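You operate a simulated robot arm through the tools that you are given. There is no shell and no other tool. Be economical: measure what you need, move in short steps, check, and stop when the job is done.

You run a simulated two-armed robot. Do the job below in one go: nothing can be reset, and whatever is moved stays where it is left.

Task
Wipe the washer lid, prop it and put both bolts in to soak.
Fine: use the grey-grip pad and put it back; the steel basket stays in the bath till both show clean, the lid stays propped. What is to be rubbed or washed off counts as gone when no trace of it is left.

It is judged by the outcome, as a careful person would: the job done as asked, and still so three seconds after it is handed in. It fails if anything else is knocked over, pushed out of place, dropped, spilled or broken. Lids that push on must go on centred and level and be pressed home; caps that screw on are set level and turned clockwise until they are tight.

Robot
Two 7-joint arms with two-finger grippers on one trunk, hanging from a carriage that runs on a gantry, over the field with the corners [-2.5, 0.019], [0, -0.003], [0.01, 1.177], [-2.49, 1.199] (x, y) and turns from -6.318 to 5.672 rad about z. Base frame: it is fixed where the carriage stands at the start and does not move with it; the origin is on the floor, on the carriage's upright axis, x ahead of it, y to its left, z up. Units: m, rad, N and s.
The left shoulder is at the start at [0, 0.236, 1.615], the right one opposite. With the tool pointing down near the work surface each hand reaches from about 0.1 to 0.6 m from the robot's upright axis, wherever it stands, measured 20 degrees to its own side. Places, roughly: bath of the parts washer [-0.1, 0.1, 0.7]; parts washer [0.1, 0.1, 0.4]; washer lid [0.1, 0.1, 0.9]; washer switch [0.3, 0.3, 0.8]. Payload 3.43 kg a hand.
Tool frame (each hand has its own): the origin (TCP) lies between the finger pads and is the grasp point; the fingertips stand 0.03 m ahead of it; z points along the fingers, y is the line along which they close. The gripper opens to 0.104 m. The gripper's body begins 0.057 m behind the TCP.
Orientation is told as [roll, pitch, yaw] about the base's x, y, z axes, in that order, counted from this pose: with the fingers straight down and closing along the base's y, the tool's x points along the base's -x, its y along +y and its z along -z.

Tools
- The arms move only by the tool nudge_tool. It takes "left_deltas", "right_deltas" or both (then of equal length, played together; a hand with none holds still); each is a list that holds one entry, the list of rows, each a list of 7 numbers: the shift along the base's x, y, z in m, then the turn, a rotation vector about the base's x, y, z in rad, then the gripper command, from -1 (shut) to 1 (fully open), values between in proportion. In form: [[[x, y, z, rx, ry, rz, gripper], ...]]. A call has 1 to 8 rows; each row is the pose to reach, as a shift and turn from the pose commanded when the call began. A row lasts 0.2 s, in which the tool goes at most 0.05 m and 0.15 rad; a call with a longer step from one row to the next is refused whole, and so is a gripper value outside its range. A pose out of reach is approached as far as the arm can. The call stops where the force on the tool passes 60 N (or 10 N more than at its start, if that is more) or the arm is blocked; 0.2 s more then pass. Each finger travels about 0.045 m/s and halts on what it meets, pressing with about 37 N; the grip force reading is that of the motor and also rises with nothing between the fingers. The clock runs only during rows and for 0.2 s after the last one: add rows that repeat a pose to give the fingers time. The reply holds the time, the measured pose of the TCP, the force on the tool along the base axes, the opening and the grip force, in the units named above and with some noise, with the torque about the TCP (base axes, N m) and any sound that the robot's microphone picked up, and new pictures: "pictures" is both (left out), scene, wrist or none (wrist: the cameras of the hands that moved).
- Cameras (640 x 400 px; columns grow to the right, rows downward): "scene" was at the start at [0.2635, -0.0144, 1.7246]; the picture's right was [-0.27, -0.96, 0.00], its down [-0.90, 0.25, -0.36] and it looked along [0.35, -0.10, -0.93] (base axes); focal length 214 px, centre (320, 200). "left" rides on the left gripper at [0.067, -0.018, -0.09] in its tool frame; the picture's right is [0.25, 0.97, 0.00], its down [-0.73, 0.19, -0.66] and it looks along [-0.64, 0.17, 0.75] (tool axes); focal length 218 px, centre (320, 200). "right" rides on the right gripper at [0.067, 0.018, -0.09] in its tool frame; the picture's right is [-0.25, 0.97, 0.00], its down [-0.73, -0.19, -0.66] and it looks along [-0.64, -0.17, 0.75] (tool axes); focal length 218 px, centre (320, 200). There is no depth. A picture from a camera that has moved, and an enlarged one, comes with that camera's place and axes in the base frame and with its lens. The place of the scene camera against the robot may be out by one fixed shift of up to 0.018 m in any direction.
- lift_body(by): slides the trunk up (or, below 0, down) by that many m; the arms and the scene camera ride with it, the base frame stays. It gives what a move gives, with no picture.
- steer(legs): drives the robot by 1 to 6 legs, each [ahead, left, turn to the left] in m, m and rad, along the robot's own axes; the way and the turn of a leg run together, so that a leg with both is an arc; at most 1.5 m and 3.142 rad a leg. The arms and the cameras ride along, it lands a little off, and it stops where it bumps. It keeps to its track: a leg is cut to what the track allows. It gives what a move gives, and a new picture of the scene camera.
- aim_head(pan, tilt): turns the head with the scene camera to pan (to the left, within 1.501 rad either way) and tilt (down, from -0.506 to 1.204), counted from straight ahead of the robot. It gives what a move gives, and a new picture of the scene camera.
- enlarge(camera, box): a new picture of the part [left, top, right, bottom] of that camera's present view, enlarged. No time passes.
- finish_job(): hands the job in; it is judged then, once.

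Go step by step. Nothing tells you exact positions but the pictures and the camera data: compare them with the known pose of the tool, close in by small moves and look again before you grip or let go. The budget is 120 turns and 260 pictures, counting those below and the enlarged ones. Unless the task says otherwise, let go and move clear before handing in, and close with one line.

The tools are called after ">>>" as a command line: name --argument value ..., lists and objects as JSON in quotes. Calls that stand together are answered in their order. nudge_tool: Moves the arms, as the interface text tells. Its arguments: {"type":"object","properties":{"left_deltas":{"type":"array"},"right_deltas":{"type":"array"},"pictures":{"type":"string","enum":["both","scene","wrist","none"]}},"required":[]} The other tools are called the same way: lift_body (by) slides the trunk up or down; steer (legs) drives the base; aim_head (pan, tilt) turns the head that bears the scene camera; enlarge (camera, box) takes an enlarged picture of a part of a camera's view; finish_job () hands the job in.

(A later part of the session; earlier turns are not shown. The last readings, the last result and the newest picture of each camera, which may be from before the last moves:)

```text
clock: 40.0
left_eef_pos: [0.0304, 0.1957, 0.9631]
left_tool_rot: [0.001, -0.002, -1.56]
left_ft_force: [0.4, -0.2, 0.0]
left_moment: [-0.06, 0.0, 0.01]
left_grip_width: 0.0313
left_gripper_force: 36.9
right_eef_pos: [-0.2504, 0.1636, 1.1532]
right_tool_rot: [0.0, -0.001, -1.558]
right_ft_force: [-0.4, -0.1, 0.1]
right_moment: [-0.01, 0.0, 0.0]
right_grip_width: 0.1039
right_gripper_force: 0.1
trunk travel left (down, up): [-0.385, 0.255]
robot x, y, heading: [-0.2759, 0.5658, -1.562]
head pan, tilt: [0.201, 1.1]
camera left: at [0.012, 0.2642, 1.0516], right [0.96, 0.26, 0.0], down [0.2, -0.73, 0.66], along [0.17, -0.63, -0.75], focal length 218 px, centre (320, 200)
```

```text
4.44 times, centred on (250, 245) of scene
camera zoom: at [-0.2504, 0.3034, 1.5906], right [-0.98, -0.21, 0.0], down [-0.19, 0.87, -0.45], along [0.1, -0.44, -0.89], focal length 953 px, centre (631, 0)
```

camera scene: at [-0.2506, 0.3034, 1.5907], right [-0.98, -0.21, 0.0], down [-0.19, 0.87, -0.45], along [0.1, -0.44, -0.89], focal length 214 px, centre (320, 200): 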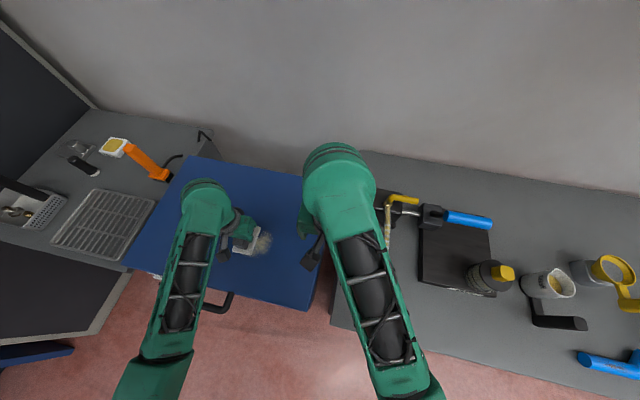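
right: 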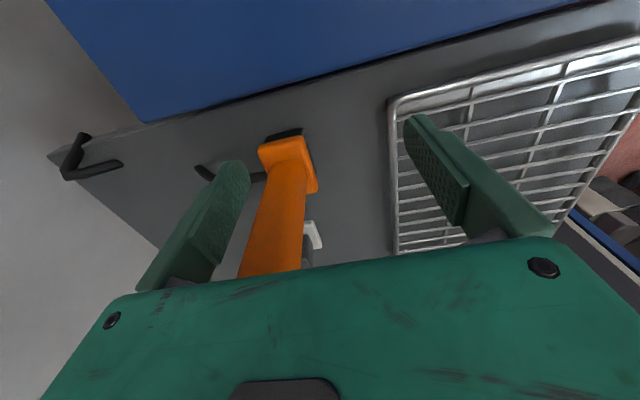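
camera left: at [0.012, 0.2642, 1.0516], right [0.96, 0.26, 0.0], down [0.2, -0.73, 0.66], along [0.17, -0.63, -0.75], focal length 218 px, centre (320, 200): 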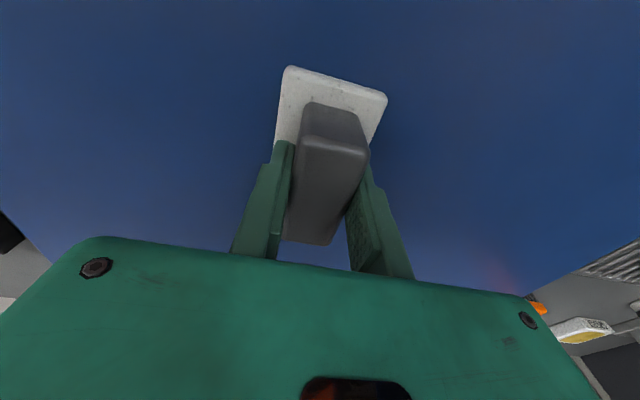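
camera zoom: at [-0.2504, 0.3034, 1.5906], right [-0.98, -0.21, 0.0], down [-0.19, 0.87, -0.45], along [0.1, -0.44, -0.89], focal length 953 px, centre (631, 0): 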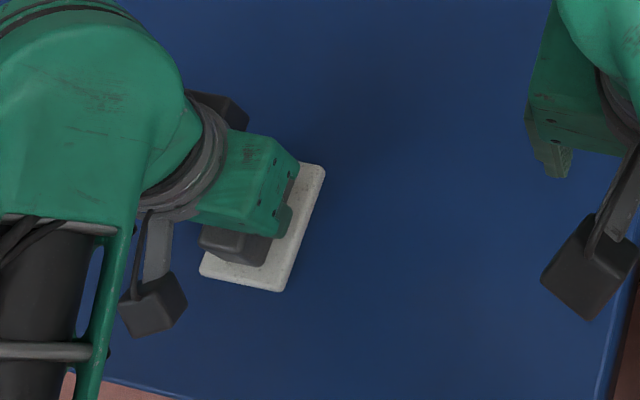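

Where I can see the lid it looks clean. I lift the pad and move it aside to check the rest.

>>> nudge_tool --left_deltas '[[[0.02, 0, 0.03, 0, 0, 0, -1], [0.05, 0, 0.06, 0, 0, 0, -1], [0.09, 0, 0.08, 0, 0, 0, -1], [0.13, 0, 0.1, 0, 0, 0, -1], [0.17, 0, 0.12, 0, 0, 0, -1], [0.215, 0, 0.125, 0, 0, 0, -1], [0.26, 0, 0.125, 0, 0, 0, -1], [0.3, 0, 0.125, 0, 0, 0, -1]]]' --pictures "wrist"

>>> enlarge --camera "scene" --box '[120, 150, 330, 310]'

```text
clock: 41.8
left_eef_pos: [0.3296, 0.1992, 1.0936]
left_tool_rot: [0.002, -0.004, -1.56]
left_ft_force: [-0.8, -1.2, -1.4]
left_moment: [0.03, 0.05, -0.01]
left_grip_width: 0.0311
left_gripper_force: 37.3
right_eef_pos: [-0.2506, 0.1629, 1.1525]
right_tool_rot: [0.001, -0.002, -1.559]
right_ft_force: [0.0, -0.9, -0.4]
right_moment: [-0.02, 0.0, 0.01]
right_grip_width: 0.1041
right_gripper_force: 0.0
trunk travel left (down, up): [-0.385, 0.255]
robot x, y, heading: [-0.2747, 0.563, -1.559]
head pan, tilt: [0.201, 1.1]
camera left: at [0.3113, 0.2667, 1.1809], right [0.96, 0.26, 0.0], down [0.2, -0.73, 0.66], along [0.17, -0.64, -0.75], focal length 218 px, centre (320, 200)
```

left: 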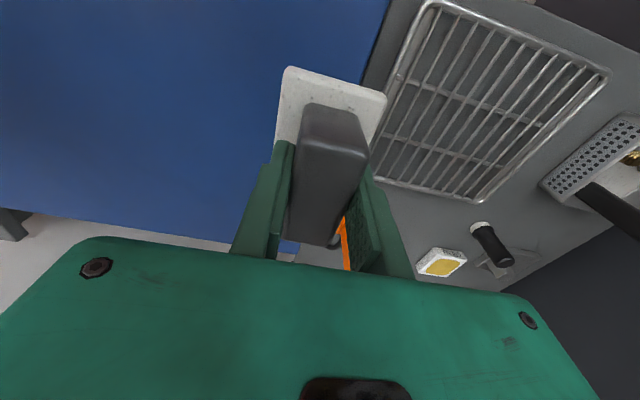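

```text
2.50 times, centred on (225, 230) of scene
camera zoom: at [-0.2502, 0.3034, 1.5907], right [-0.98, -0.21, 0.0], down [-0.19, 0.87, -0.45], along [0.1, -0.44, -0.89], focal length 536 px, centre (558, 125)
```

zoom: 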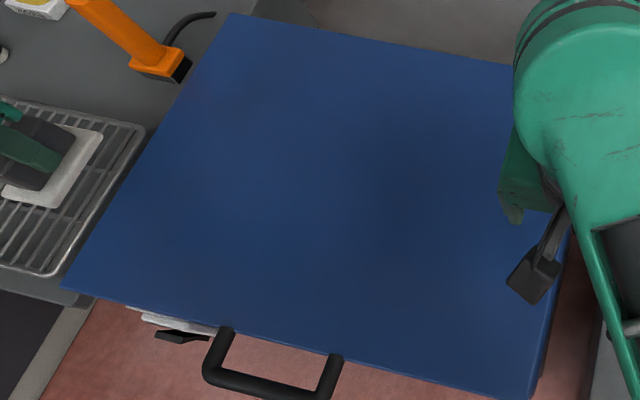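

>>> enlarge --camera "scene" --box '[215, 205, 300, 280]'

>>> nudge_tool --left_deltas '[[[0.045, -0.01, 0, 0, 0, 0, -1], [0.09, -0.02, 0, 0, 0, 0, -1], [0.13, -0.03, 0, 0, 0, 0, -1], [0.17, -0.04, 0, 0, 0, 0, -1]]]' --pictures "none"

>>> steer --legs '[[0, 0.28, 0], [0.1, 0, 0]]'

>>> enlarge --camera "left" --box '[0, 0, 640, 400]'

```text
5.33 times, centred on (258, 242) of scene
camera zoom: at [-0.2502, 0.3034, 1.5907], right [-0.98, -0.21, 0.0], down [-0.19, 0.87, -0.45], along [0.1, -0.44, -0.89], focal length 1144 px, centre (653, -27)
```

zoom: 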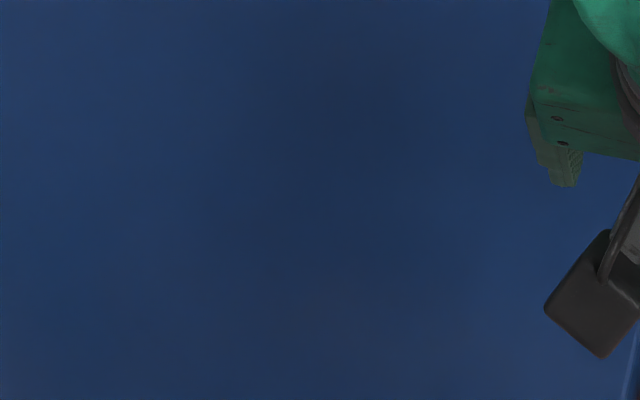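

```text
clock: 42.8
left_eef_pos: [0.4979, 0.1566, 1.0896]
left_tool_rot: [0.002, -0.004, -1.558]
left_ft_force: [1.1, -1.0, -1.2]
left_moment: [-0.02, 0.02, 0.0]
left_grip_width: 0.0313
left_gripper_force: 36.9
right_eef_pos: [-0.2491, 0.1627, 1.1541]
right_tool_rot: [0.001, 0.0, -1.558]
right_ft_force: [0.8, 0.6, 0.1]
right_moment: [0.03, 0.0, 0.0]
right_grip_width: 0.104
right_gripper_force: 0.1
trunk travel left (down, up): [-0.385, 0.255]
robot x, y, heading: [-0.2762, 0.5613, -1.561]
head pan, tilt: [0.201, 1.1]
```

```text
clock: 45.5
left_eef_pos: [0.775, 0.0632, 1.0885]
left_tool_rot: [0.001, -0.001, -1.56]
left_ft_force: [-0.1, -1.0, -0.9]
left_moment: [0.05, 0.03, -0.03]
left_grip_width: 0.031
left_gripper_force: 36.9
right_eef_pos: [0.0286, 0.0681, 1.1545]
right_tool_rot: [0.001, 0.0, -1.558]
right_ft_force: [-0.4, 0.1, 0.0]
right_moment: [0.02, -0.02, 0.03]
right_grip_width: 0.1041
right_gripper_force: 0.1
trunk travel left (down, up): [-0.385, 0.255]
robot x, y, heading: [0.006, 0.4726, -1.561]
head pan, tilt: [0.201, 1.1]
camera scene: at [0.0291, 0.2095, 1.5907], right [-0.98, -0.21, 0.0], down [-0.19, 0.87, -0.45], along [0.1, -0.44, -0.89], focal length 214 px, centre (320, 200)
```

scene: 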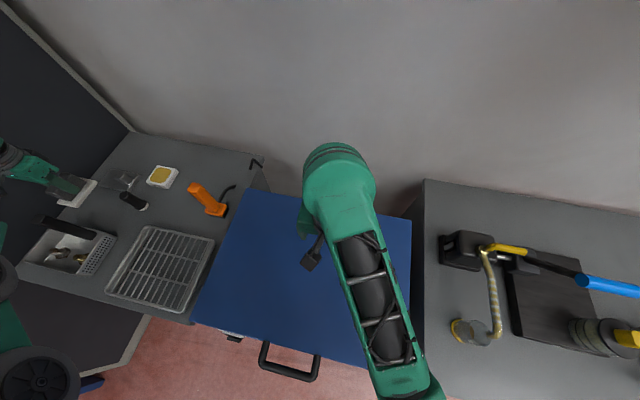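

```text
1.00 times, centred on (320, 200) of left (not enlarged: the box is as wide or as high as the picture)
camera zoom: at [0.7579, 0.1306, 1.1767], right [0.96, 0.26, 0.0], down [0.2, -0.73, 0.66], along [0.17, -0.64, -0.75], focal length 218 px, centre (320, 200)
```

zoom: 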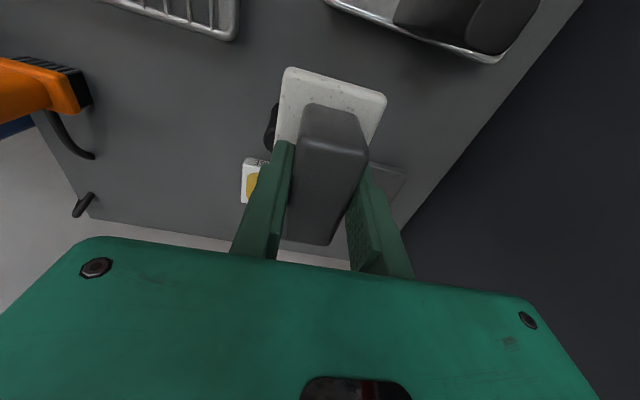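

The lid shows no trace. Now the pad goes back to its own spot at (0.592, -0.0755).

>>> nudge_tool --left_deltas '[[[-0.037, -0.028, 0, 0, 0, 0, -1], [-0.074, -0.056, 0, 0, 0, 0, -1], [-0.11, -0.084, 0, 0, 0, 0, -1], [-0.147, -0.112, 0, 0, 0, 0, -1], [-0.183, -0.139, 0, 0, 0, 0, -1], [-0.183, -0.139, -0.05, 0, 0, 0, -1], [-0.183, -0.139, -0.1, 0, 0, 0, -1], [-0.183, -0.139, -0.13, 0, 0, 0, -1]]]' --pictures "wrist"

```text
clock: 47.3
left_eef_pos: [0.5921, -0.0728, 0.957]
left_tool_rot: [0.002, -0.003, -1.56]
left_ft_force: [0.1, -0.1, -0.8]
left_moment: [0.03, -0.03, 0.05]
left_grip_width: 0.0314
left_gripper_force: 36.8
right_eef_pos: [0.0292, 0.0686, 1.1525]
right_tool_rot: [0.0, 0.0, -1.557]
right_ft_force: [-0.3, 0.4, 0.1]
right_moment: [0.04, 0.01, -0.02]
right_grip_width: 0.104
right_gripper_force: 0.0
trunk travel left (down, up): [-0.385, 0.255]
robot x, y, heading: [0.0034, 0.4727, -1.558]
head pan, tilt: [0.201, 1.1]
camera left: at [0.5744, -0.0055, 1.0452], right [0.96, 0.26, 0.0], down [0.2, -0.73, 0.66], along [0.17, -0.64, -0.75], focal length 218 px, centre (320, 200)
```

left: 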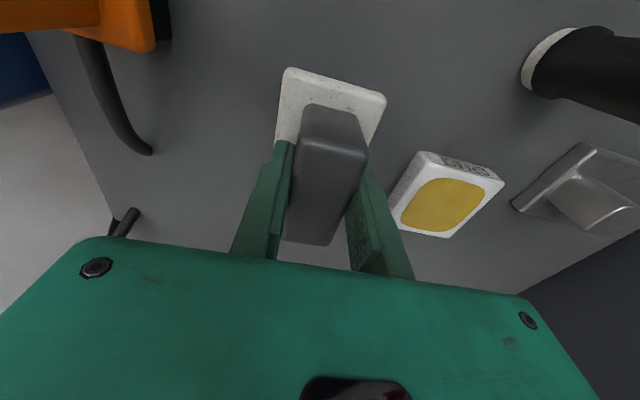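

>>> nudge_tool --left_deltas '[[[0, -0.002, -0.02, 0, 0, 0, -1], [0, -0.002, -0.035, 0, 0, 0, -1], [0, -0.002, -0.044, 0, 0, 0, -1], [0, -0.002, -0.046, 0, 0, 0, -1], [0, -0.002, -0.046, 0, 0, 0, -1]]]' --pictures "wrist"

```text
clock: 48.5
left_eef_pos: [0.5919, -0.0773, 0.9117]
left_tool_rot: [0.002, -0.001, -1.561]
left_ft_force: [0.6, 0.7, -1.2]
left_moment: [-0.01, 0.03, -0.02]
left_grip_width: 0.0311
left_gripper_force: 36.7
right_eef_pos: [0.0289, 0.0699, 1.1544]
right_tool_rot: [0.0, 0.0, -1.559]
right_ft_force: [-0.4, -0.1, -0.5]
right_moment: [-0.04, -0.01, 0.01]
right_grip_width: 0.1043
right_gripper_force: 0.2
trunk travel left (down, up): [-0.385, 0.255]
robot x, y, heading: [0.0049, 0.471, -1.559]
head pan, tilt: [0.201, 1.1]
camera left: at [0.5744, -0.0094, 1.0007], right [0.96, 0.26, 0.0], down [0.2, -0.73, 0.66], along [0.17, -0.64, -0.75], focal length 218 px, centre (320, 200)
```

left: 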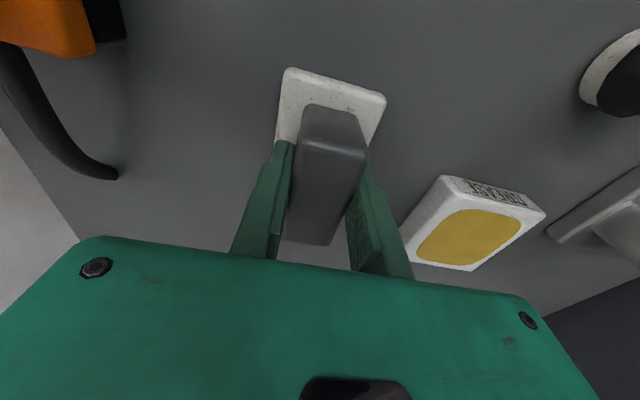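

>>> nudge_tool --left_deltas '[[[0, 0, -0.001, 0, 0, 0, -1], [0, 0, -0.002, 0, 0, 0, -1], [0, 0, -0.003, 0, 0, 0, -1]]]' --pictures "none"

```text
clock: 49.3
left_eef_pos: [0.5938, -0.0791, 0.9114]
left_tool_rot: [0.002, -0.001, -1.561]
left_ft_force: [-3.4, 4.7, 14.6]
left_moment: [0.59, 0.54, -0.04]
left_grip_width: 0.0311
left_gripper_force: 37.3
right_eef_pos: [0.0288, 0.0682, 1.1541]
right_tool_rot: [0.0, -0.002, -1.559]
right_ft_force: [-0.6, -0.1, -0.2]
right_moment: [0.0, -0.02, 0.02]
right_grip_width: 0.1039
right_gripper_force: 0.0
trunk travel left (down, up): [-0.385, 0.255]
robot x, y, heading: [0.0029, 0.4716, -1.556]
head pan, tilt: [0.201, 1.1]
```

Contact with the shelf. I ease off, open part way (the GREASE pad is near) and rise.

>>> nudge_tool --left_deltas '[[[0, 0, 0.002, 0, 0, 0, -1], [0, 0, 0.002, 0, 0, 0, 0.2], [0, 0, 0.002, 0, 0, 0, 0.2], [0, 0, 0.002, 0, 0, 0, 0.2], [0, 0, 0.03, 0, 0, 0, 0.2], [0, 0, 0.08, 0, 0, 0, 0.3], [0, 0, 0.13, 0, 0, 0, 0.3], [0, 0, 0.18, 0, 0, 0, 0.5]]]' --pictures "wrist"

```text
clock: 51.1
left_eef_pos: [0.5929, -0.0744, 1.0895]
left_tool_rot: [-0.001, -0.002, -1.56]
left_ft_force: [0.4, 1.2, -0.2]
left_moment: [0.01, 0.01, 0.03]
left_grip_width: 0.0779
left_gripper_force: 0.0
right_eef_pos: [0.0298, 0.068, 1.1539]
right_tool_rot: [0.0, -0.001, -1.56]
right_ft_force: [0.4, 0.2, -0.7]
right_moment: [0.03, 0.03, -0.07]
right_grip_width: 0.1041
right_gripper_force: 0.0
trunk travel left (down, up): [-0.385, 0.255]
robot x, y, heading: [0.0019, 0.4751, -1.558]
head pan, tilt: [0.201, 1.1]
camera left: at [0.5738, -0.0076, 1.1776], right [0.96, 0.26, 0.0], down [0.2, -0.73, 0.66], along [0.17, -0.63, -0.75], focal length 218 px, centre (320, 200)
```

left: 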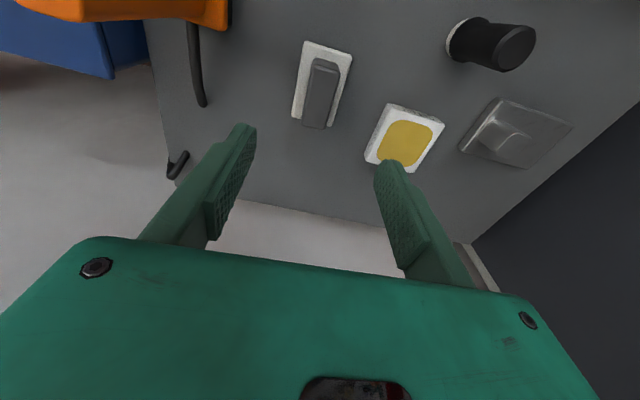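

The pad is back in place. Next comes the lid: I back off a little, turn the right wrist so the fingers close along y, and look at the handle.

>>> steer --legs '[[-0.17, 0, 0]]'

>>> nudge_tool --right_deltas '[[[0, 0, 0, 0, 0, 0.15, 1], [0, 0, 0, 0, 0, 0.3, 1], [0, 0, 0, 0, 0, 0.45, 1], [0, 0, 0, 0, 0, 0.6, 1], [0, 0, 0, 0, 0, 0.75, 1], [0, 0, 0, 0, 0, 0.9, 1], [0, 0, 0, 0, 0, 1.05, 1], [0, 0, 0, 0, 0, 1.2, 1]]]' --left_deltas '[[[-0.04, 0.02, 0, 0, 0, 0, 0.5], [-0.08, 0.04, 0, 0, 0, 0, 0.5], [-0.12, 0.06, 0, 0, 0, 0, 0.5], [-0.12, 0.1, 0, 0, 0, 0, 0.5], [-0.12, 0.14, 0, 0, 0, 0, 0.5], [-0.12, 0.18, 0, 0, 0, 0, 0.5], [-0.12, 0.22, 0, 0, 0, 0, 0.5], [-0.12, 0.26, 0, 0, 0, 0, 0.5]]]' --pictures "scene"

```text
clock: 52.6
left_eef_pos: [0.5896, 0.0992, 1.0879]
left_tool_rot: [0.0, -0.001, -1.559]
left_ft_force: [0.6, -0.5, -0.7]
left_moment: [0.02, 0.0, -0.03]
left_grip_width: 0.078
left_gripper_force: 0.1
right_eef_pos: [0.0273, 0.243, 1.1527]
right_tool_rot: [0.001, -0.001, -1.559]
right_ft_force: [0.7, 0.9, -0.3]
right_moment: [-0.01, -0.04, 0.0]
right_grip_width: 0.104
right_gripper_force: 0.1
trunk travel left (down, up): [-0.385, 0.255]
robot x, y, heading: [0.0041, 0.6435, -1.559]
head pan, tilt: [0.201, 1.1]
camera scene: at [0.0275, 0.3833, 1.5905], right [-0.98, -0.21, 0.0], down [-0.19, 0.87, -0.45], along [0.1, -0.44, -0.89], focal length 214 px, centre (320, 200)
```

scene: 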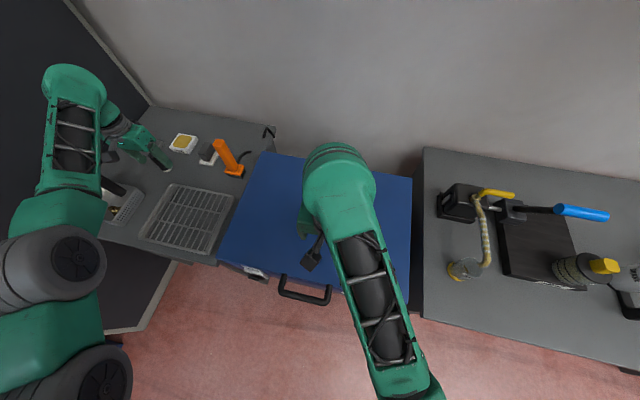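

```text
clock: 54.4
left_eef_pos: [0.4695, 0.3604, 1.0872]
left_tool_rot: [-0.001, -0.001, -1.559]
left_ft_force: [0.4, 0.2, 0.5]
left_moment: [-0.02, 0.01, -0.01]
left_grip_width: 0.078
left_gripper_force: 0.0
right_eef_pos: [0.0277, 0.2443, 1.1529]
right_tool_rot: [0.001, 0.0, -0.356]
right_ft_force: [1.3, -0.2, -0.3]
right_moment: [0.0, 0.0, 0.02]
right_grip_width: 0.1041
right_gripper_force: 0.1
trunk travel left (down, up): [-0.385, 0.255]
robot x, y, heading: [0.0028, 0.6416, -1.557]
head pan, tilt: [0.201, 1.1]
camera scene: at [0.0273, 0.3834, 1.5905], right [-0.98, -0.21, 0.0], down [-0.19, 0.87, -0.45], along [0.1, -0.44, -0.89], focal length 214 px, centre (320, 200)
```

scene: 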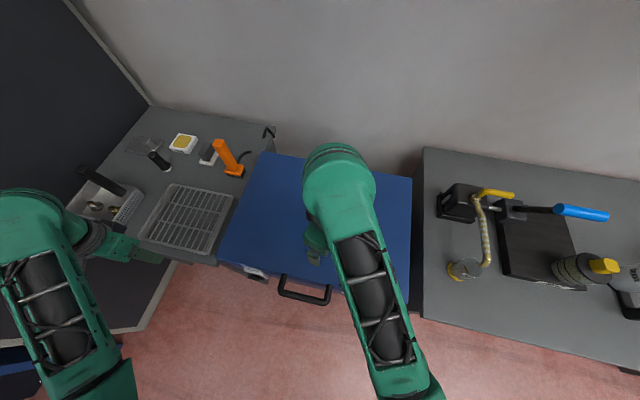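

>>> nudge_tool --right_deltas '[[[0.01, 0.03, 0, 0, 0, 0.15, 1], [0.02, 0.06, 0, 0, 0, 0.3, 1], [0.03, 0.09, 0, 0, 0, 0.36, 1], [0.03, 0.12, -0.04, 0, 0, 0.36, 1], [0.03, 0.14, -0.08, 0, 0, 0.36, 1]]]' --pictures "wrist"

```text
clock: 55.6
left_eef_pos: [0.4702, 0.3604, 1.0872]
left_tool_rot: [0.002, -0.002, -1.559]
left_ft_force: [1.2, 0.8, 0.9]
left_moment: [-0.04, 0.01, -0.02]
left_grip_width: 0.0779
left_gripper_force: 0.1
right_eef_pos: [0.0583, 0.3813, 1.072]
right_tool_rot: [-0.003, -0.002, 0.003]
right_ft_force: [-0.4, -0.7, 1.1]
right_moment: [0.01, 0.02, 0.0]
right_grip_width: 0.1039
right_gripper_force: 0.0
right hand out of reach, approached as far as the arm can: row 1, 2, 3
trunk travel left (down, up): [-0.385, 0.255]
robot x, y, heading: [-0.0002, 0.6424, -1.556]
head pan, tilt: [0.201, 1.1]
camera right: at [-0.0101, 0.3982, 1.1624], right [0.25, 0.97, 0.0], down [0.73, -0.19, 0.66], along [0.64, -0.16, -0.75], focal length 218 px, centre (320, 200)
```

right: 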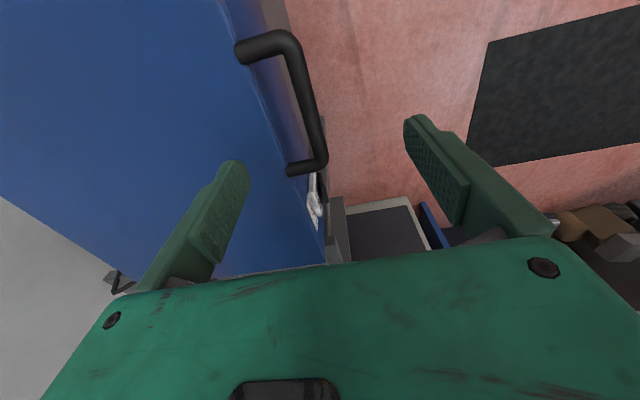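

>>> nudge_tool --right_deltas '[[[0.007, -0.01, -0.03, 0, 0, 0, 0.15], [0.007, -0.018, -0.06, 0, 0, 0, 0.15], [0.007, -0.018, -0.09, 0, 0, 0, 0.15], [0.007, -0.018, -0.11, 0, 0, 0, 0.15], [0.007, -0.018, -0.11, 0, 0, 0, 0.15]]]' --pictures "both"

```text
clock: 56.8
left_eef_pos: [0.4699, 0.3594, 1.0875]
left_tool_rot: [0.002, -0.003, -1.559]
left_ft_force: [-0.1, -0.4, 0.2]
left_moment: [0.03, -0.03, 0.02]
left_grip_width: 0.0781
left_gripper_force: 0.2
right_eef_pos: [0.0648, 0.365, 0.9629]
right_tool_rot: [0.001, -0.002, 0.002]
right_ft_force: [0.0, -0.9, -0.6]
right_moment: [-0.02, -0.01, 0.02]
right_grip_width: 0.0595
right_gripper_force: 0.0
trunk travel left (down, up): [-0.385, 0.255]
robot x, y, heading: [0.0034, 0.644, -1.56]
head pan, tilt: [0.201, 1.1]
camera scene: at [0.0275, 0.383, 1.5906], right [-0.98, -0.21, 0.0], down [-0.19, 0.87, -0.45], along [0.1, -0.44, -0.89], focal length 214 px, centre (320, 200)
camera right: at [-0.0026, 0.383, 1.052], right [0.25, 0.97, 0.0], down [0.73, -0.19, 0.66], along [0.64, -0.17, -0.75], focal length 218 px, centre (320, 200)
```

scene: 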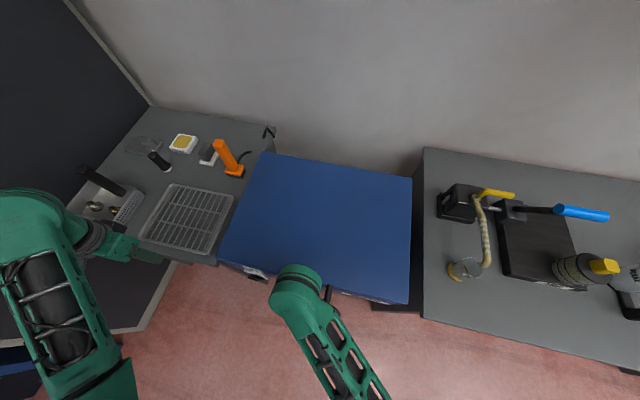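
right: 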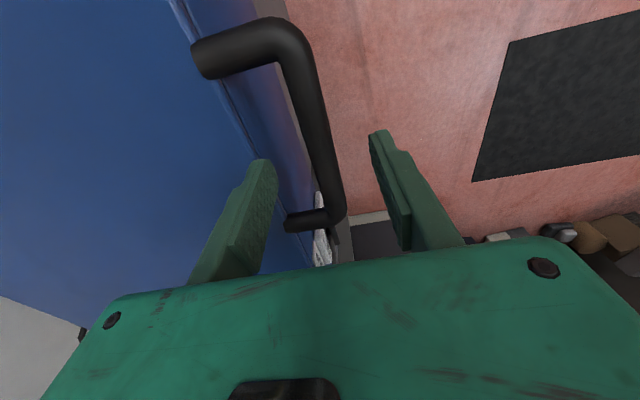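

>>> nudge_tool --right_deltas '[[[0.005, -0.003, -0.02, 0, 0, 0, 0.15], [0.005, -0.003, -0.04, 0, 0, 0, 0.15], [0.005, -0.003, -0.06, 0, 0, 0, 0.15], [0.005, -0.003, -0.06, 0, 0, 0, 0.15]]]' --pictures "both"

```text
clock: 57.8
left_eef_pos: [0.4695, 0.3601, 1.0867]
left_tool_rot: [0.001, -0.001, -1.557]
left_ft_force: [0.2, -0.2, 0.2]
left_moment: [0.01, 0.01, -0.02]
left_grip_width: 0.0782
left_gripper_force: 0.0
right_eef_pos: [0.0712, 0.3615, 0.9045]
right_tool_rot: [0.001, -0.001, 0.003]
right_ft_force: [-0.4, 0.0, 0.7]
right_moment: [-0.02, -0.01, 0.02]
right_grip_width: 0.0596
right_gripper_force: 0.1
trunk travel left (down, up): [-0.385, 0.255]
robot x, y, heading: [0.004, 0.6397, -1.56]
head pan, tilt: [0.201, 1.1]
camera scene: at [0.0275, 0.383, 1.5906], right [-0.98, -0.21, 0.0], down [-0.19, 0.87, -0.45], along [0.1, -0.44, -0.89], focal length 214 px, centre (320, 200)
camera right: at [0.003, 0.3789, 0.9936], right [0.25, 0.97, 0.0], down [0.73, -0.19, 0.66], along [0.64, -0.16, -0.75], focal length 218 px, centre (320, 200)
```

scene: 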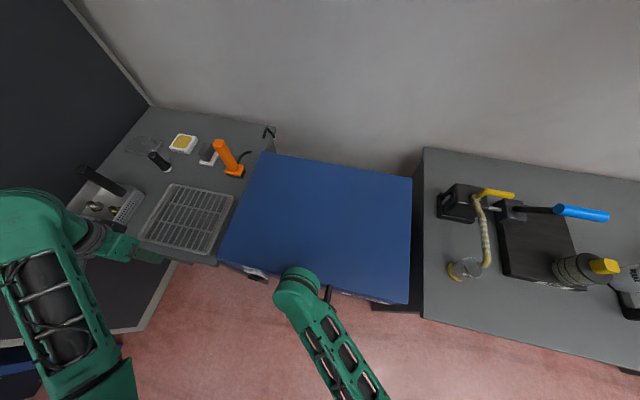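
right: 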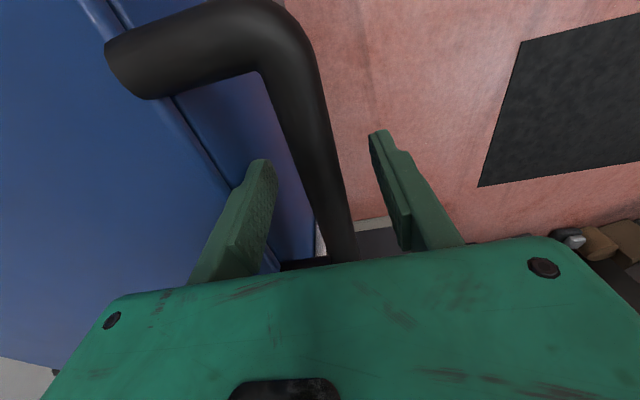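

>>> nudge_tool --right_deltas '[[[0, 0.001, 0.006, 0, 0, 0, -0.3], [0, 0.001, 0.006, 0, 0, 0, -1], [0, 0.001, 0.006, 0, 0, 0, -1], [0, 0.001, 0.006, 0, 0, 0, -1], [0, 0.001, 0.006, 0, 0, 0, -1]]]' --pictures "none"

>>> nudge_tool --right_deltas '[[[0, 0, 0.015, 0, 0, 0, -1], [0, 0, 0.03, 0, 0, 0, -1], [0, -0.001, 0.05, 0, 0, 0, -1], [0, -0.003, 0.07, 0, 0, 0, -1]]]' --pictures "both"

```text
clock: 59.0
left_eef_pos: [0.4714, 0.3608, 1.0854]
left_tool_rot: [0.002, -0.001, -1.558]
left_ft_force: [-0.6, -0.8, 0.6]
left_moment: [0.04, 0.03, 0.0]
left_grip_width: 0.0779
left_gripper_force: 0.1
right_eef_pos: [0.0702, 0.3625, 0.9083]
right_tool_rot: [0.002, 0.001, 0.002]
right_ft_force: [-0.4, 5.5, -0.2]
right_moment: [0.03, 0.11, -0.11]
right_grip_width: 0.0195
right_gripper_force: 44.9
trunk travel left (down, up): [-0.385, 0.255]
robot x, y, heading: [0.0011, 0.6453, -1.56]
head pan, tilt: [0.201, 1.1]
```

```text
clock: 60.0
left_eef_pos: [0.472, 0.3594, 1.088]
left_tool_rot: [0.001, -0.003, -1.558]
left_ft_force: [-0.6, -0.3, -0.2]
left_moment: [0.02, 0.02, 0.04]
left_grip_width: 0.0781
left_gripper_force: 0.1
right_eef_pos: [0.0704, 0.3576, 0.9807]
right_tool_rot: [-0.003, -0.005, 0.002]
right_ft_force: [9.5, -8.3, -7.2]
right_moment: [-0.02, 0.01, -0.01]
right_grip_width: 0.0196
right_gripper_force: 45.2
trunk travel left (down, up): [-0.385, 0.255]
robot x, y, heading: [0.0006, 0.6416, -1.556]
head pan, tilt: [0.201, 1.1]
camera scene: at [0.0285, 0.3824, 1.5909], right [-0.98, -0.21, 0.0], down [-0.19, 0.87, -0.46], along [0.1, -0.44, -0.89], focal length 214 px, centre (320, 200)
camera right: at [0.0026, 0.3752, 1.0698], right [0.25, 0.97, 0.0], down [0.73, -0.19, 0.66], along [0.64, -0.17, -0.75], focal length 218 px, centre (320, 200)
```

scene: 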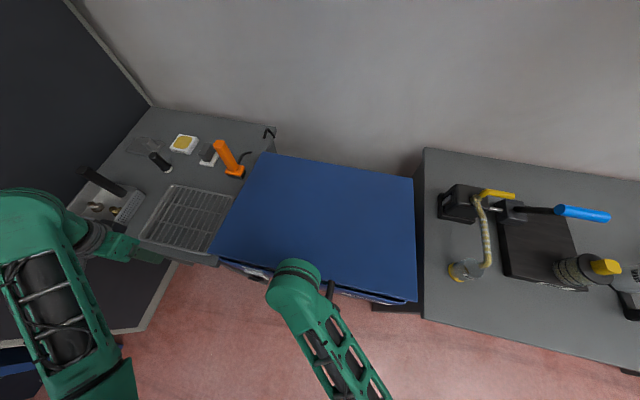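
right: 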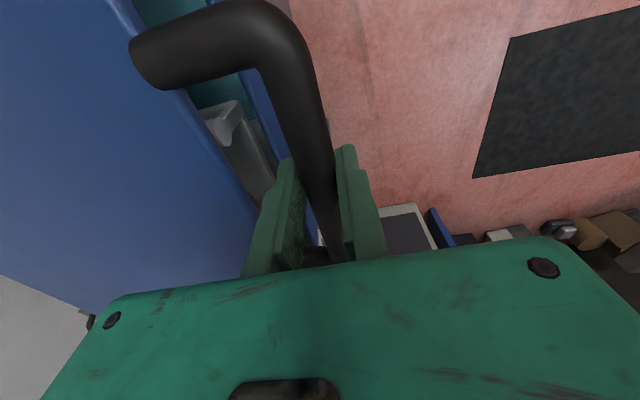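

The lid is coming up, and a notched cradle shows inside. I follow the hinge arc further and then look in.

>>> nudge_tool --right_deltas '[[[0, -0.0126, 0.043, 0, 0, 0, -1], [0, -0.0266, 0.089, 0, 0, 0, -1], [0, -0.0456, 0.133, 0, 0, 0, -1], [0, -0.0686, 0.175, 0, 0, 0, -1], [0, -0.0956, 0.214, 0, 0, 0, -1]]]' --pictures "both"

>>> enlarge --camera "left" --box '[0, 0, 640, 400]'

```text
clock: 61.0
left_eef_pos: [0.4671, 0.364, 1.0862]
left_tool_rot: [0.0, -0.002, -1.561]
left_ft_force: [0.1, -0.2, -0.2]
left_moment: [-0.02, 0.02, 0.01]
left_grip_width: 0.0778
left_gripper_force: 0.1
right_eef_pos: [0.0707, 0.2996, 1.148]
right_tool_rot: [-0.003, -0.012, 0.005]
right_ft_force: [-18.4, 31.8, 14.7]
right_moment: [0.11, -0.5, -0.08]
right_grip_width: 0.0195
right_gripper_force: 45.1
right hand out of reach, approached as far as the arm can: row 4, 5
trunk travel left (down, up): [-0.385, 0.255]
robot x, y, heading: [0.0027, 0.6434, -1.561]
head pan, tilt: [0.201, 1.1]
stopped in row 5 (right hand): the force on the tool passed its limit at 71 N (the readings are from after the stop); the commanded pose is now the measured one
camera scene: at [0.0253, 0.3861, 1.5902], right [-0.98, -0.21, 0.0], down [-0.19, 0.87, -0.45], along [0.09, -0.44, -0.89], focal length 214 px, centre (320, 200)
camera right: at [0.0019, 0.3174, 1.2373], right [0.25, 0.97, 0.0], down [0.72, -0.18, 0.67], along [0.65, -0.17, -0.75], focal length 218 px, centre (320, 200)
```

scene: 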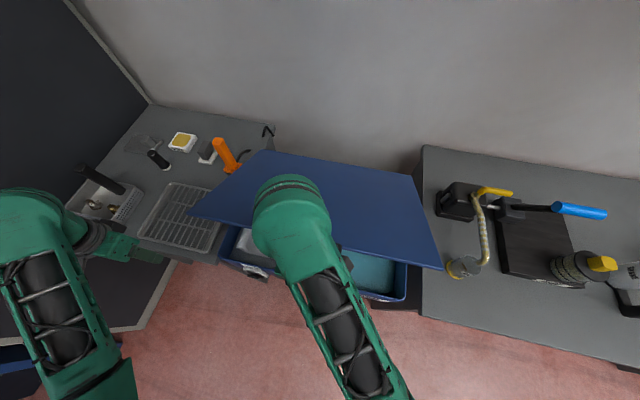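
right: 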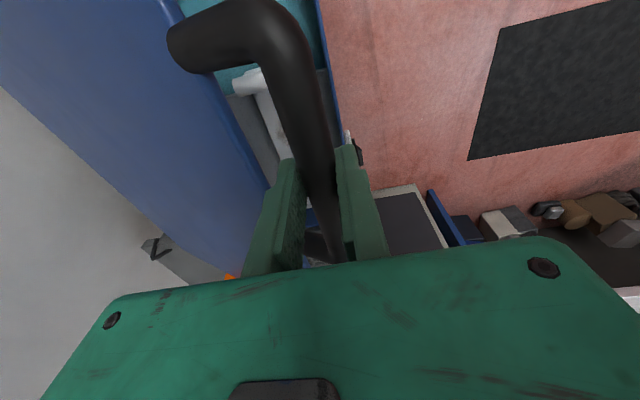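

```text
1.00 times, centred on (320, 200) of left (not enlarged: the box is as wide or as high as the picture)
camera zoom: at [0.4491, 0.4312, 1.1751], right [0.96, 0.26, 0.0], down [0.2, -0.73, 0.66], along [0.17, -0.63, -0.75], focal length 218 px, centre (320, 200)
```

zoom: 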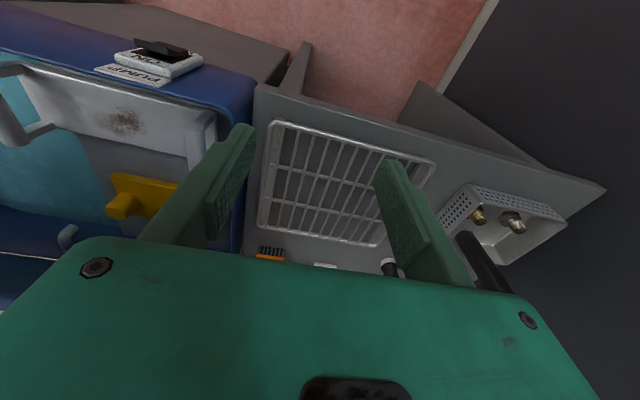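

>>> enlarge --camera "left" --box '[0, 20, 260, 280]'

>>> enlarge --camera "scene" --box '[190, 140, 450, 310]'

```text
1.54 times, centred on (130, 150) of left
camera zoom: at [0.4491, 0.4312, 1.1751], right [0.96, 0.26, 0.0], down [0.2, -0.73, 0.66], along [0.17, -0.63, -0.75], focal length 336 px, centre (612, 277)
```

zoom: 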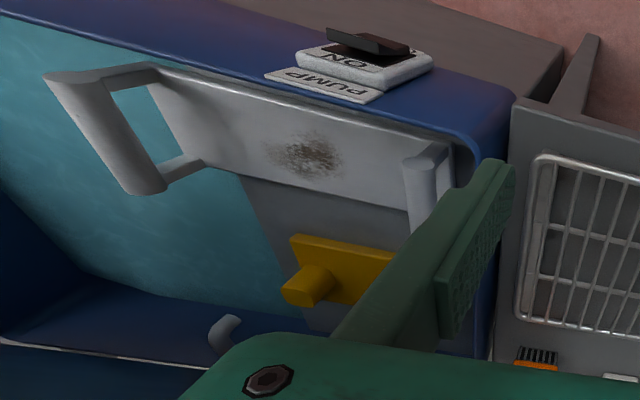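

```text
2.35 times, centred on (320, 225) of scene
camera zoom: at [0.0253, 0.3861, 1.5902], right [-0.98, -0.21, 0.0], down [-0.19, 0.87, -0.45], along [0.09, -0.44, -0.89], focal length 505 px, centre (320, 141)
```

zoom: 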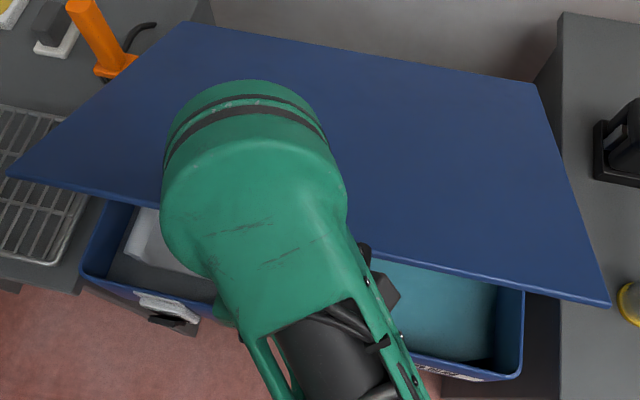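

The arm is at its folded limit near the shoulder. I set the lid gently back down, raise the trunk and redo the lift from higher.

>>> nudge_tool --right_deltas '[[[0, 0.0124, -0.034, 0, 0, 0, -1], [0, 0.0314, -0.078, 0, 0, 0, -1], [0, 0.0454, -0.122, 0, 0, 0, -1], [0, 0.057, -0.165, 0, 0, 0, -1], [0, 0.061, -0.203, 0, 0, 0, -1], [0, 0.063, -0.225, 0, 0, 0, -1], [0, 0.063, -0.237, 0, 0, 0, -1]]]' --pictures "none"

```text
clock: 62.6
left_eef_pos: [0.4695, 0.3643, 1.0856]
left_tool_rot: [0.001, 0.002, -1.558]
left_ft_force: [0.4, 0.1, -0.1]
left_moment: [-0.01, 0.02, 0.0]
left_grip_width: 0.0779
left_gripper_force: 0.1
right_eef_pos: [0.0726, 0.3635, 0.9075]
right_tool_rot: [0.003, -0.012, 0.003]
right_ft_force: [1.4, 24.6, -4.1]
right_moment: [-0.05, -0.25, -0.23]
right_grip_width: 0.0195
right_gripper_force: 44.9
trunk travel left (down, up): [-0.385, 0.255]
robot x, y, heading: [0.0005, 0.6437, -1.56]
head pan, tilt: [0.201, 1.1]
```

>>> nudge_tool --right_deltas '[[[0, 0, 0, 0, 0, 0, 0.15], [0, 0, 0, 0, 0, 0, 0.15], [0, 0, 0, 0, 0, 0, 0.15], [0, 0, 0.04, 0, 0, 0, 0.15], [0, 0, 0.08, 0, 0, 0, 0.15]]]' --pictures "none"

>>> lift_body --by 0.24

>>> nudge_tool --right_deltas '[[[0, 0, -0.05, 0, 0, 0, 0.15], [0, 0, -0.1, 0, 0, 0, 0.15], [0, 0, -0.15, 0, 0, 0, 0.15], [0, 0, -0.2, 0, 0, 0, 0.15], [0, 0, -0.24, 0, 0, 0, 0.15], [0, 0, -0.24, 0, 0, 0, 0.15]]]' --pictures "both"

```text
clock: 63.8
left_eef_pos: [0.4706, 0.3591, 1.088]
left_tool_rot: [0.002, -0.004, -1.561]
left_ft_force: [-0.9, -0.2, -0.1]
left_moment: [0.01, 0.0, -0.02]
left_grip_width: 0.0779
left_gripper_force: 0.0
right_eef_pos: [0.0717, 0.3592, 0.9927]
right_tool_rot: [-0.005, -0.009, 0.004]
right_ft_force: [0.4, -0.1, 0.4]
right_moment: [-0.02, -0.02, -0.01]
right_grip_width: 0.0598
right_gripper_force: 0.0
trunk travel left (down, up): [-0.385, 0.255]
robot x, y, heading: [-0.0007, 0.645, -1.561]
head pan, tilt: [0.201, 1.1]
```

```text
clock: 66.3
left_eef_pos: [0.4687, 0.3594, 1.3266]
left_tool_rot: [0.002, -0.001, -1.56]
left_ft_force: [0.0, 1.0, -0.1]
left_moment: [-0.02, 0.0, 0.0]
left_grip_width: 0.0781
left_gripper_force: 0.0
right_eef_pos: [0.0726, 0.3602, 1.2305]
right_tool_rot: [-0.005, -0.01, 0.003]
right_ft_force: [0.3, -0.3, 0.3]
right_moment: [0.01, -0.01, 0.0]
right_grip_width: 0.0599
right_gripper_force: 0.0
trunk travel left (down, up): [-0.625, 0.015]
robot x, y, heading: [-0.0018, 0.6445, -1.56]
head pan, tilt: [0.201, 1.1]
```

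```text
clock: 67.7
left_eef_pos: [0.4688, 0.3604, 1.328]
left_tool_rot: [0.001, -0.003, -1.56]
left_ft_force: [-0.2, 0.4, 0.0]
left_moment: [0.0, -0.01, 0.0]
left_grip_width: 0.0781
left_gripper_force: 0.1
right_eef_pos: [0.073, 0.3601, 0.9907]
right_tool_rot: [-0.007, -0.01, 0.003]
right_ft_force: [0.7, 0.3, 0.9]
right_moment: [0.0, 0.0, -0.01]
right_grip_width: 0.0596
right_gripper_force: 0.0
trunk travel left (down, up): [-0.625, 0.015]
robot x, y, heading: [0.0007, 0.6434, -1.558]
head pan, tilt: [0.201, 1.1]
camera scene: at [0.0271, 0.3835, 1.8306], right [-0.98, -0.21, 0.0], down [-0.19, 0.87, -0.45], along [0.1, -0.44, -0.89], focal length 214 px, centre (320, 200)
camera right: at [0.0044, 0.378, 1.0788], right [0.25, 0.97, 0.0], down [0.72, -0.18, 0.67], along [0.64, -0.17, -0.75], focal length 218 px, centre (320, 200)
```

scene: 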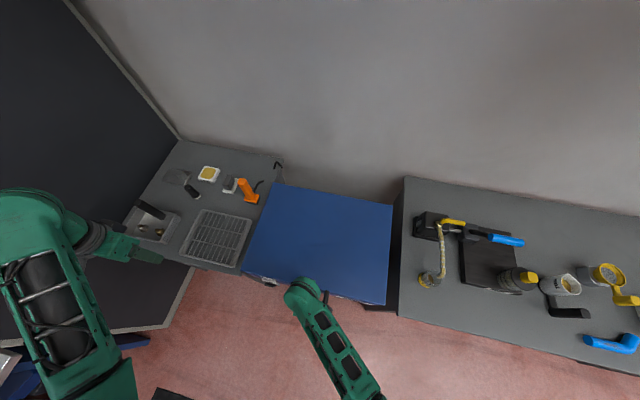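
right: 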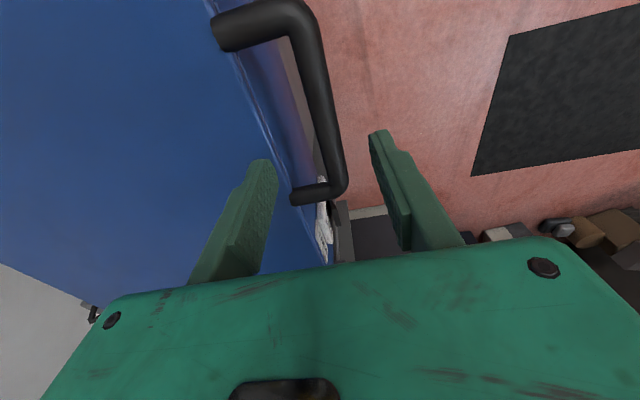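

Clear geometry again, so I lower over the bar and grip it.

>>> nudge_tool --right_deltas '[[[0, 0.002, -0.03, 0, 0, 0, 0.15], [0, 0.002, -0.06, 0, 0, 0, 0.15], [0, 0.002, -0.08, 0, 0, 0, 0.15], [0, 0.002, -0.08, 0, 0, 0, -1], [0, 0.002, -0.08, 0, 0, 0, -1], [0, 0.002, -0.08, 0, 0, 0, -1], [0, 0.002, -0.08, 0, 0, 0, -1]]]' --pictures "wrist"

```text
clock: 69.3
left_eef_pos: [0.4703, 0.3612, 1.3272]
left_tool_rot: [0.002, -0.001, -1.559]
left_ft_force: [-0.2, 0.6, -0.2]
left_moment: [-0.03, 0.0, -0.06]
left_grip_width: 0.0784
left_gripper_force: 0.1
right_eef_pos: [0.073, 0.3625, 0.9127]
right_tool_rot: [-0.004, -0.009, 0.003]
right_ft_force: [1.6, 3.4, -5.3]
right_moment: [0.07, -0.22, -0.14]
right_grip_width: 0.0199
right_gripper_force: 43.3
trunk travel left (down, up): [-0.625, 0.015]
robot x, y, heading: [0.0004, 0.6432, -1.559]
head pan, tilt: [0.201, 1.1]
camera right: at [0.0046, 0.3808, 1.0005], right [0.25, 0.97, 0.0], down [0.72, -0.19, 0.67], along [0.64, -0.17, -0.75], focal length 218 px, centre (320, 200)
```

right: 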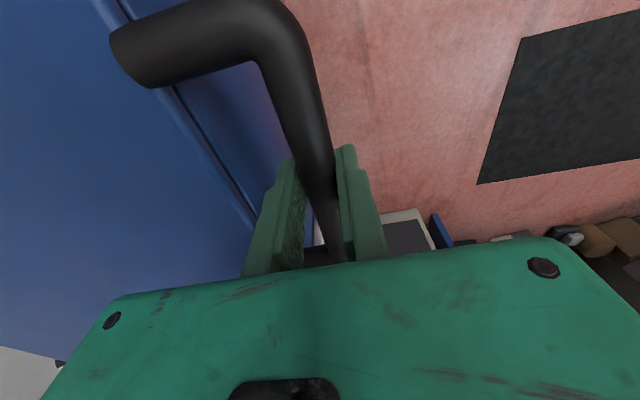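

>>> nudge_tool --right_deltas '[[[0, -0.0024, 0.0471, 0, 0, 0, -1], [0, -0.0094, 0.0937, 0, 0, 0, -1], [0, -0.0211, 0.1393, 0, 0, 0, -1], [0, -0.0372, 0.1836, 0, 0, 0, -1], [0, -0.0577, 0.226, 0, 0, 0, -1], [0, -0.0823, 0.2662, 0, 0, 0, -1], [0, -0.1109, 0.3037, 0, 0, 0, -1]]]' --pictures "both"

>>> enlarge --camera "left" --box '[0, 0, 640, 400]'

```text
clock: 70.8
left_eef_pos: [0.4673, 0.3634, 1.3264]
left_tool_rot: [-0.001, -0.002, -1.559]
left_ft_force: [0.5, 1.0, -0.6]
left_moment: [-0.01, -0.01, 0.0]
left_grip_width: 0.0779
left_gripper_force: 0.1
right_eef_pos: [0.0725, 0.2868, 1.1739]
right_tool_rot: [0.008, 0.0, 0.012]
right_ft_force: [-14.7, 34.3, 17.9]
right_moment: [0.31, -0.42, -0.62]
right_grip_width: 0.0195
right_gripper_force: 45.0
trunk travel left (down, up): [-0.625, 0.015]
robot x, y, heading: [-0.0005, 0.6436, -1.558]
head pan, tilt: [0.201, 1.1]
stopped in row 7 (right hand): the force on the tool passed its limit at 64 N (the readings are from after the stop); the commanded pose is now the measured one
camera scene: at [0.0258, 0.3863, 1.83], right [-0.98, -0.21, 0.0], down [-0.19, 0.87, -0.45], along [0.09, -0.44, -0.89], focal length 214 px, centre (320, 200)
camera right: at [0.005, 0.303, 1.2622], right [0.24, 0.97, 0.01], down [0.73, -0.19, 0.66], along [0.64, -0.15, -0.75], focal length 218 px, centre (320, 200)
```

scene: 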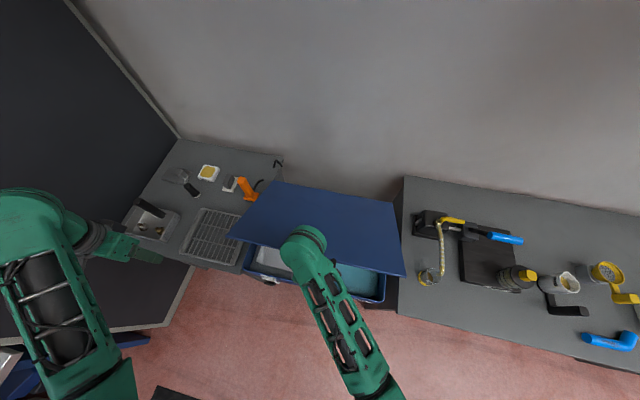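
right: 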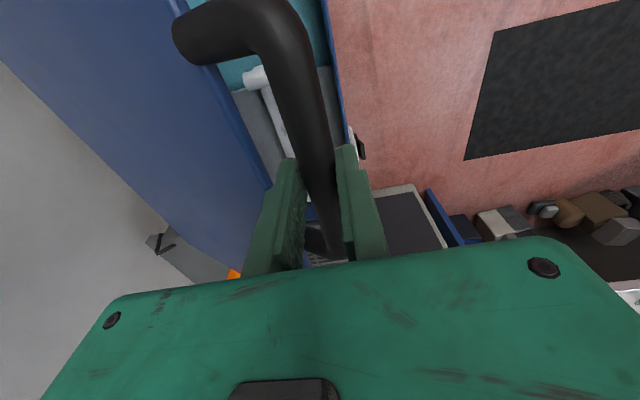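

```text
1.00 times, centred on (320, 200) of left (not enlarged: the box is as wide or as high as the picture)
camera zoom: at [0.45, 0.4315, 1.4152], right [0.96, 0.26, 0.0], down [0.2, -0.73, 0.66], along [0.17, -0.63, -0.75], focal length 218 px, centre (320, 200)
```

zoom: 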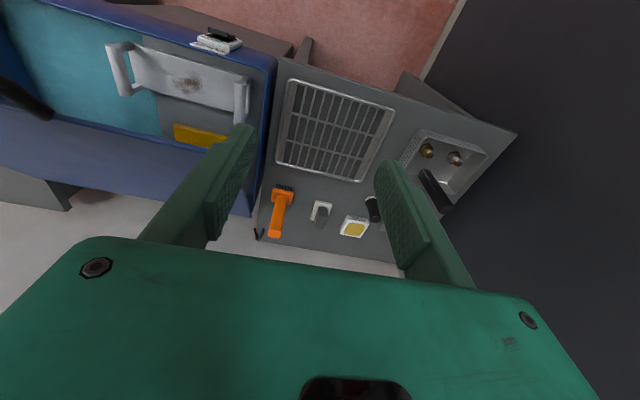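

The force is radial, so my hinge estimate was too near. I refit it to about (y -0.144, z 0.913) and continue.

>>> nudge_tool --right_deltas '[[[0, 0.0025, 0.0016, 0, 0, 0, -1], [0, -0.0075, 0.018, 0, 0, 0, -1], [0, -0.0186, 0.0334, 0, 0, 0, -1], [0, -0.031, 0.05, 0, 0, 0, -1], [0, -0.0434, 0.0654, 0, 0, 0, -1], [0, -0.0434, 0.0654, 0, 0, 0, -1]]]' --pictures "none"

```text
clock: 72.2
left_eef_pos: [0.4677, 0.3607, 1.327]
left_tool_rot: [-0.001, -0.002, -1.561]
left_ft_force: [0.2, 0.4, -0.6]
left_moment: [-0.03, -0.03, -0.03]
left_grip_width: 0.0778
left_gripper_force: 0.0
right_eef_pos: [0.0739, 0.2359, 1.2404]
right_tool_rot: [-0.002, -0.003, 0.007]
right_ft_force: [-17.1, -1.1, -6.3]
right_moment: [-0.08, 0.77, -0.56]
right_grip_width: 0.0194
right_gripper_force: 45.1
trunk travel left (down, up): [-0.625, 0.015]
robot x, y, heading: [0.0012, 0.6431, -1.561]
head pan, tilt: [0.201, 1.1]
```

>>> nudge_tool --right_deltas '[[[-0.002, -0.0253, 0.02, 0, 0, 0, -1], [-0.002, -0.043, 0.0367, 0, 0, 0, -1], [-0.002, -0.0619, 0.052, 0, 0, 0, -1], [-0.002, -0.0809, 0.0674, 0, 0, 0, -1], [-0.002, -0.101, 0.081, 0, 0, 0, -1], [-0.002, -0.1216, 0.0941, 0, 0, 0, -1], [-0.002, -0.1216, 0.0941, 0, 0, 0, -1]]]' --pictures "both"

>>> enlarge --camera "left" --box '[0, 0, 640, 400]'

```text
clock: 73.8
left_eef_pos: [0.4683, 0.3616, 1.3268]
left_tool_rot: [0.001, -0.003, -1.562]
left_ft_force: [0.2, -0.6, 0.7]
left_moment: [0.02, 0.02, -0.04]
left_grip_width: 0.0778
left_gripper_force: 0.1
right_eef_pos: [0.0718, 0.1133, 1.3353]
right_tool_rot: [-0.004, -0.007, 0.01]
right_ft_force: [-13.5, 17.4, 25.5]
right_moment: [0.1, -0.18, -0.68]
right_grip_width: 0.0196
right_gripper_force: 44.7
trunk travel left (down, up): [-0.625, 0.015]
robot x, y, heading: [0.0058, 0.6446, -1.556]
head pan, tilt: [0.201, 1.1]
camera scene: at [0.0263, 0.3842, 1.8306], right [-0.98, -0.21, 0.0], down [-0.19, 0.87, -0.45], along [0.09, -0.44, -0.89], focal length 214 px, centre (320, 200)
camera right: at [0.0047, 0.1301, 1.425], right [0.24, 0.97, 0.0], down [0.73, -0.18, 0.66], along [0.64, -0.16, -0.75], focal length 218 px, centre (320, 200)
```

scene: 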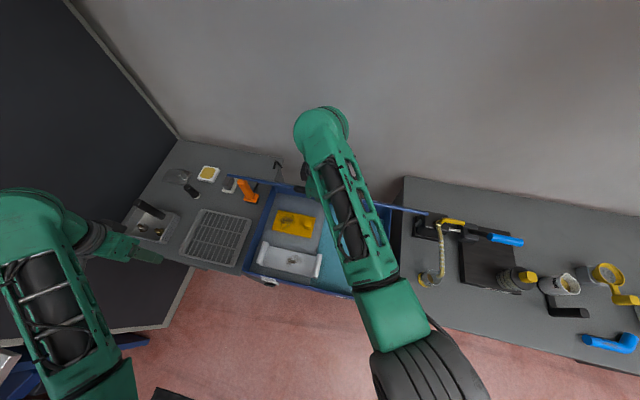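
right: 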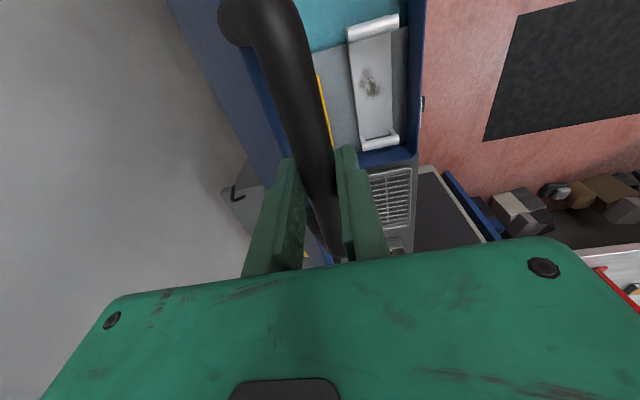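

```text
1.00 times, centred on (320, 200) of left (not enlarged: the box is as wide or as high as the picture)
camera zoom: at [0.4504, 0.4282, 1.4154], right [0.96, 0.26, 0.0], down [0.2, -0.73, 0.66], along [0.17, -0.64, -0.75], focal length 218 px, centre (320, 200)
```

zoom: 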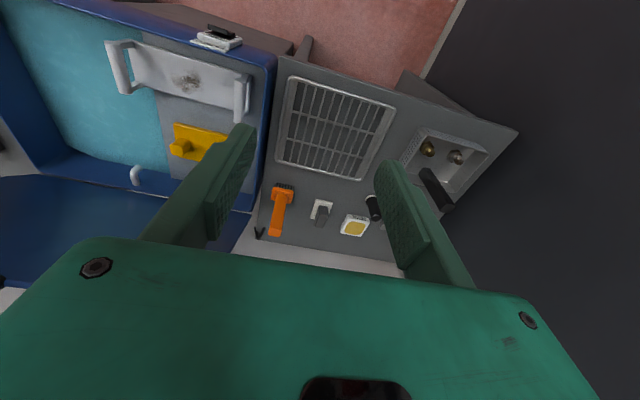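

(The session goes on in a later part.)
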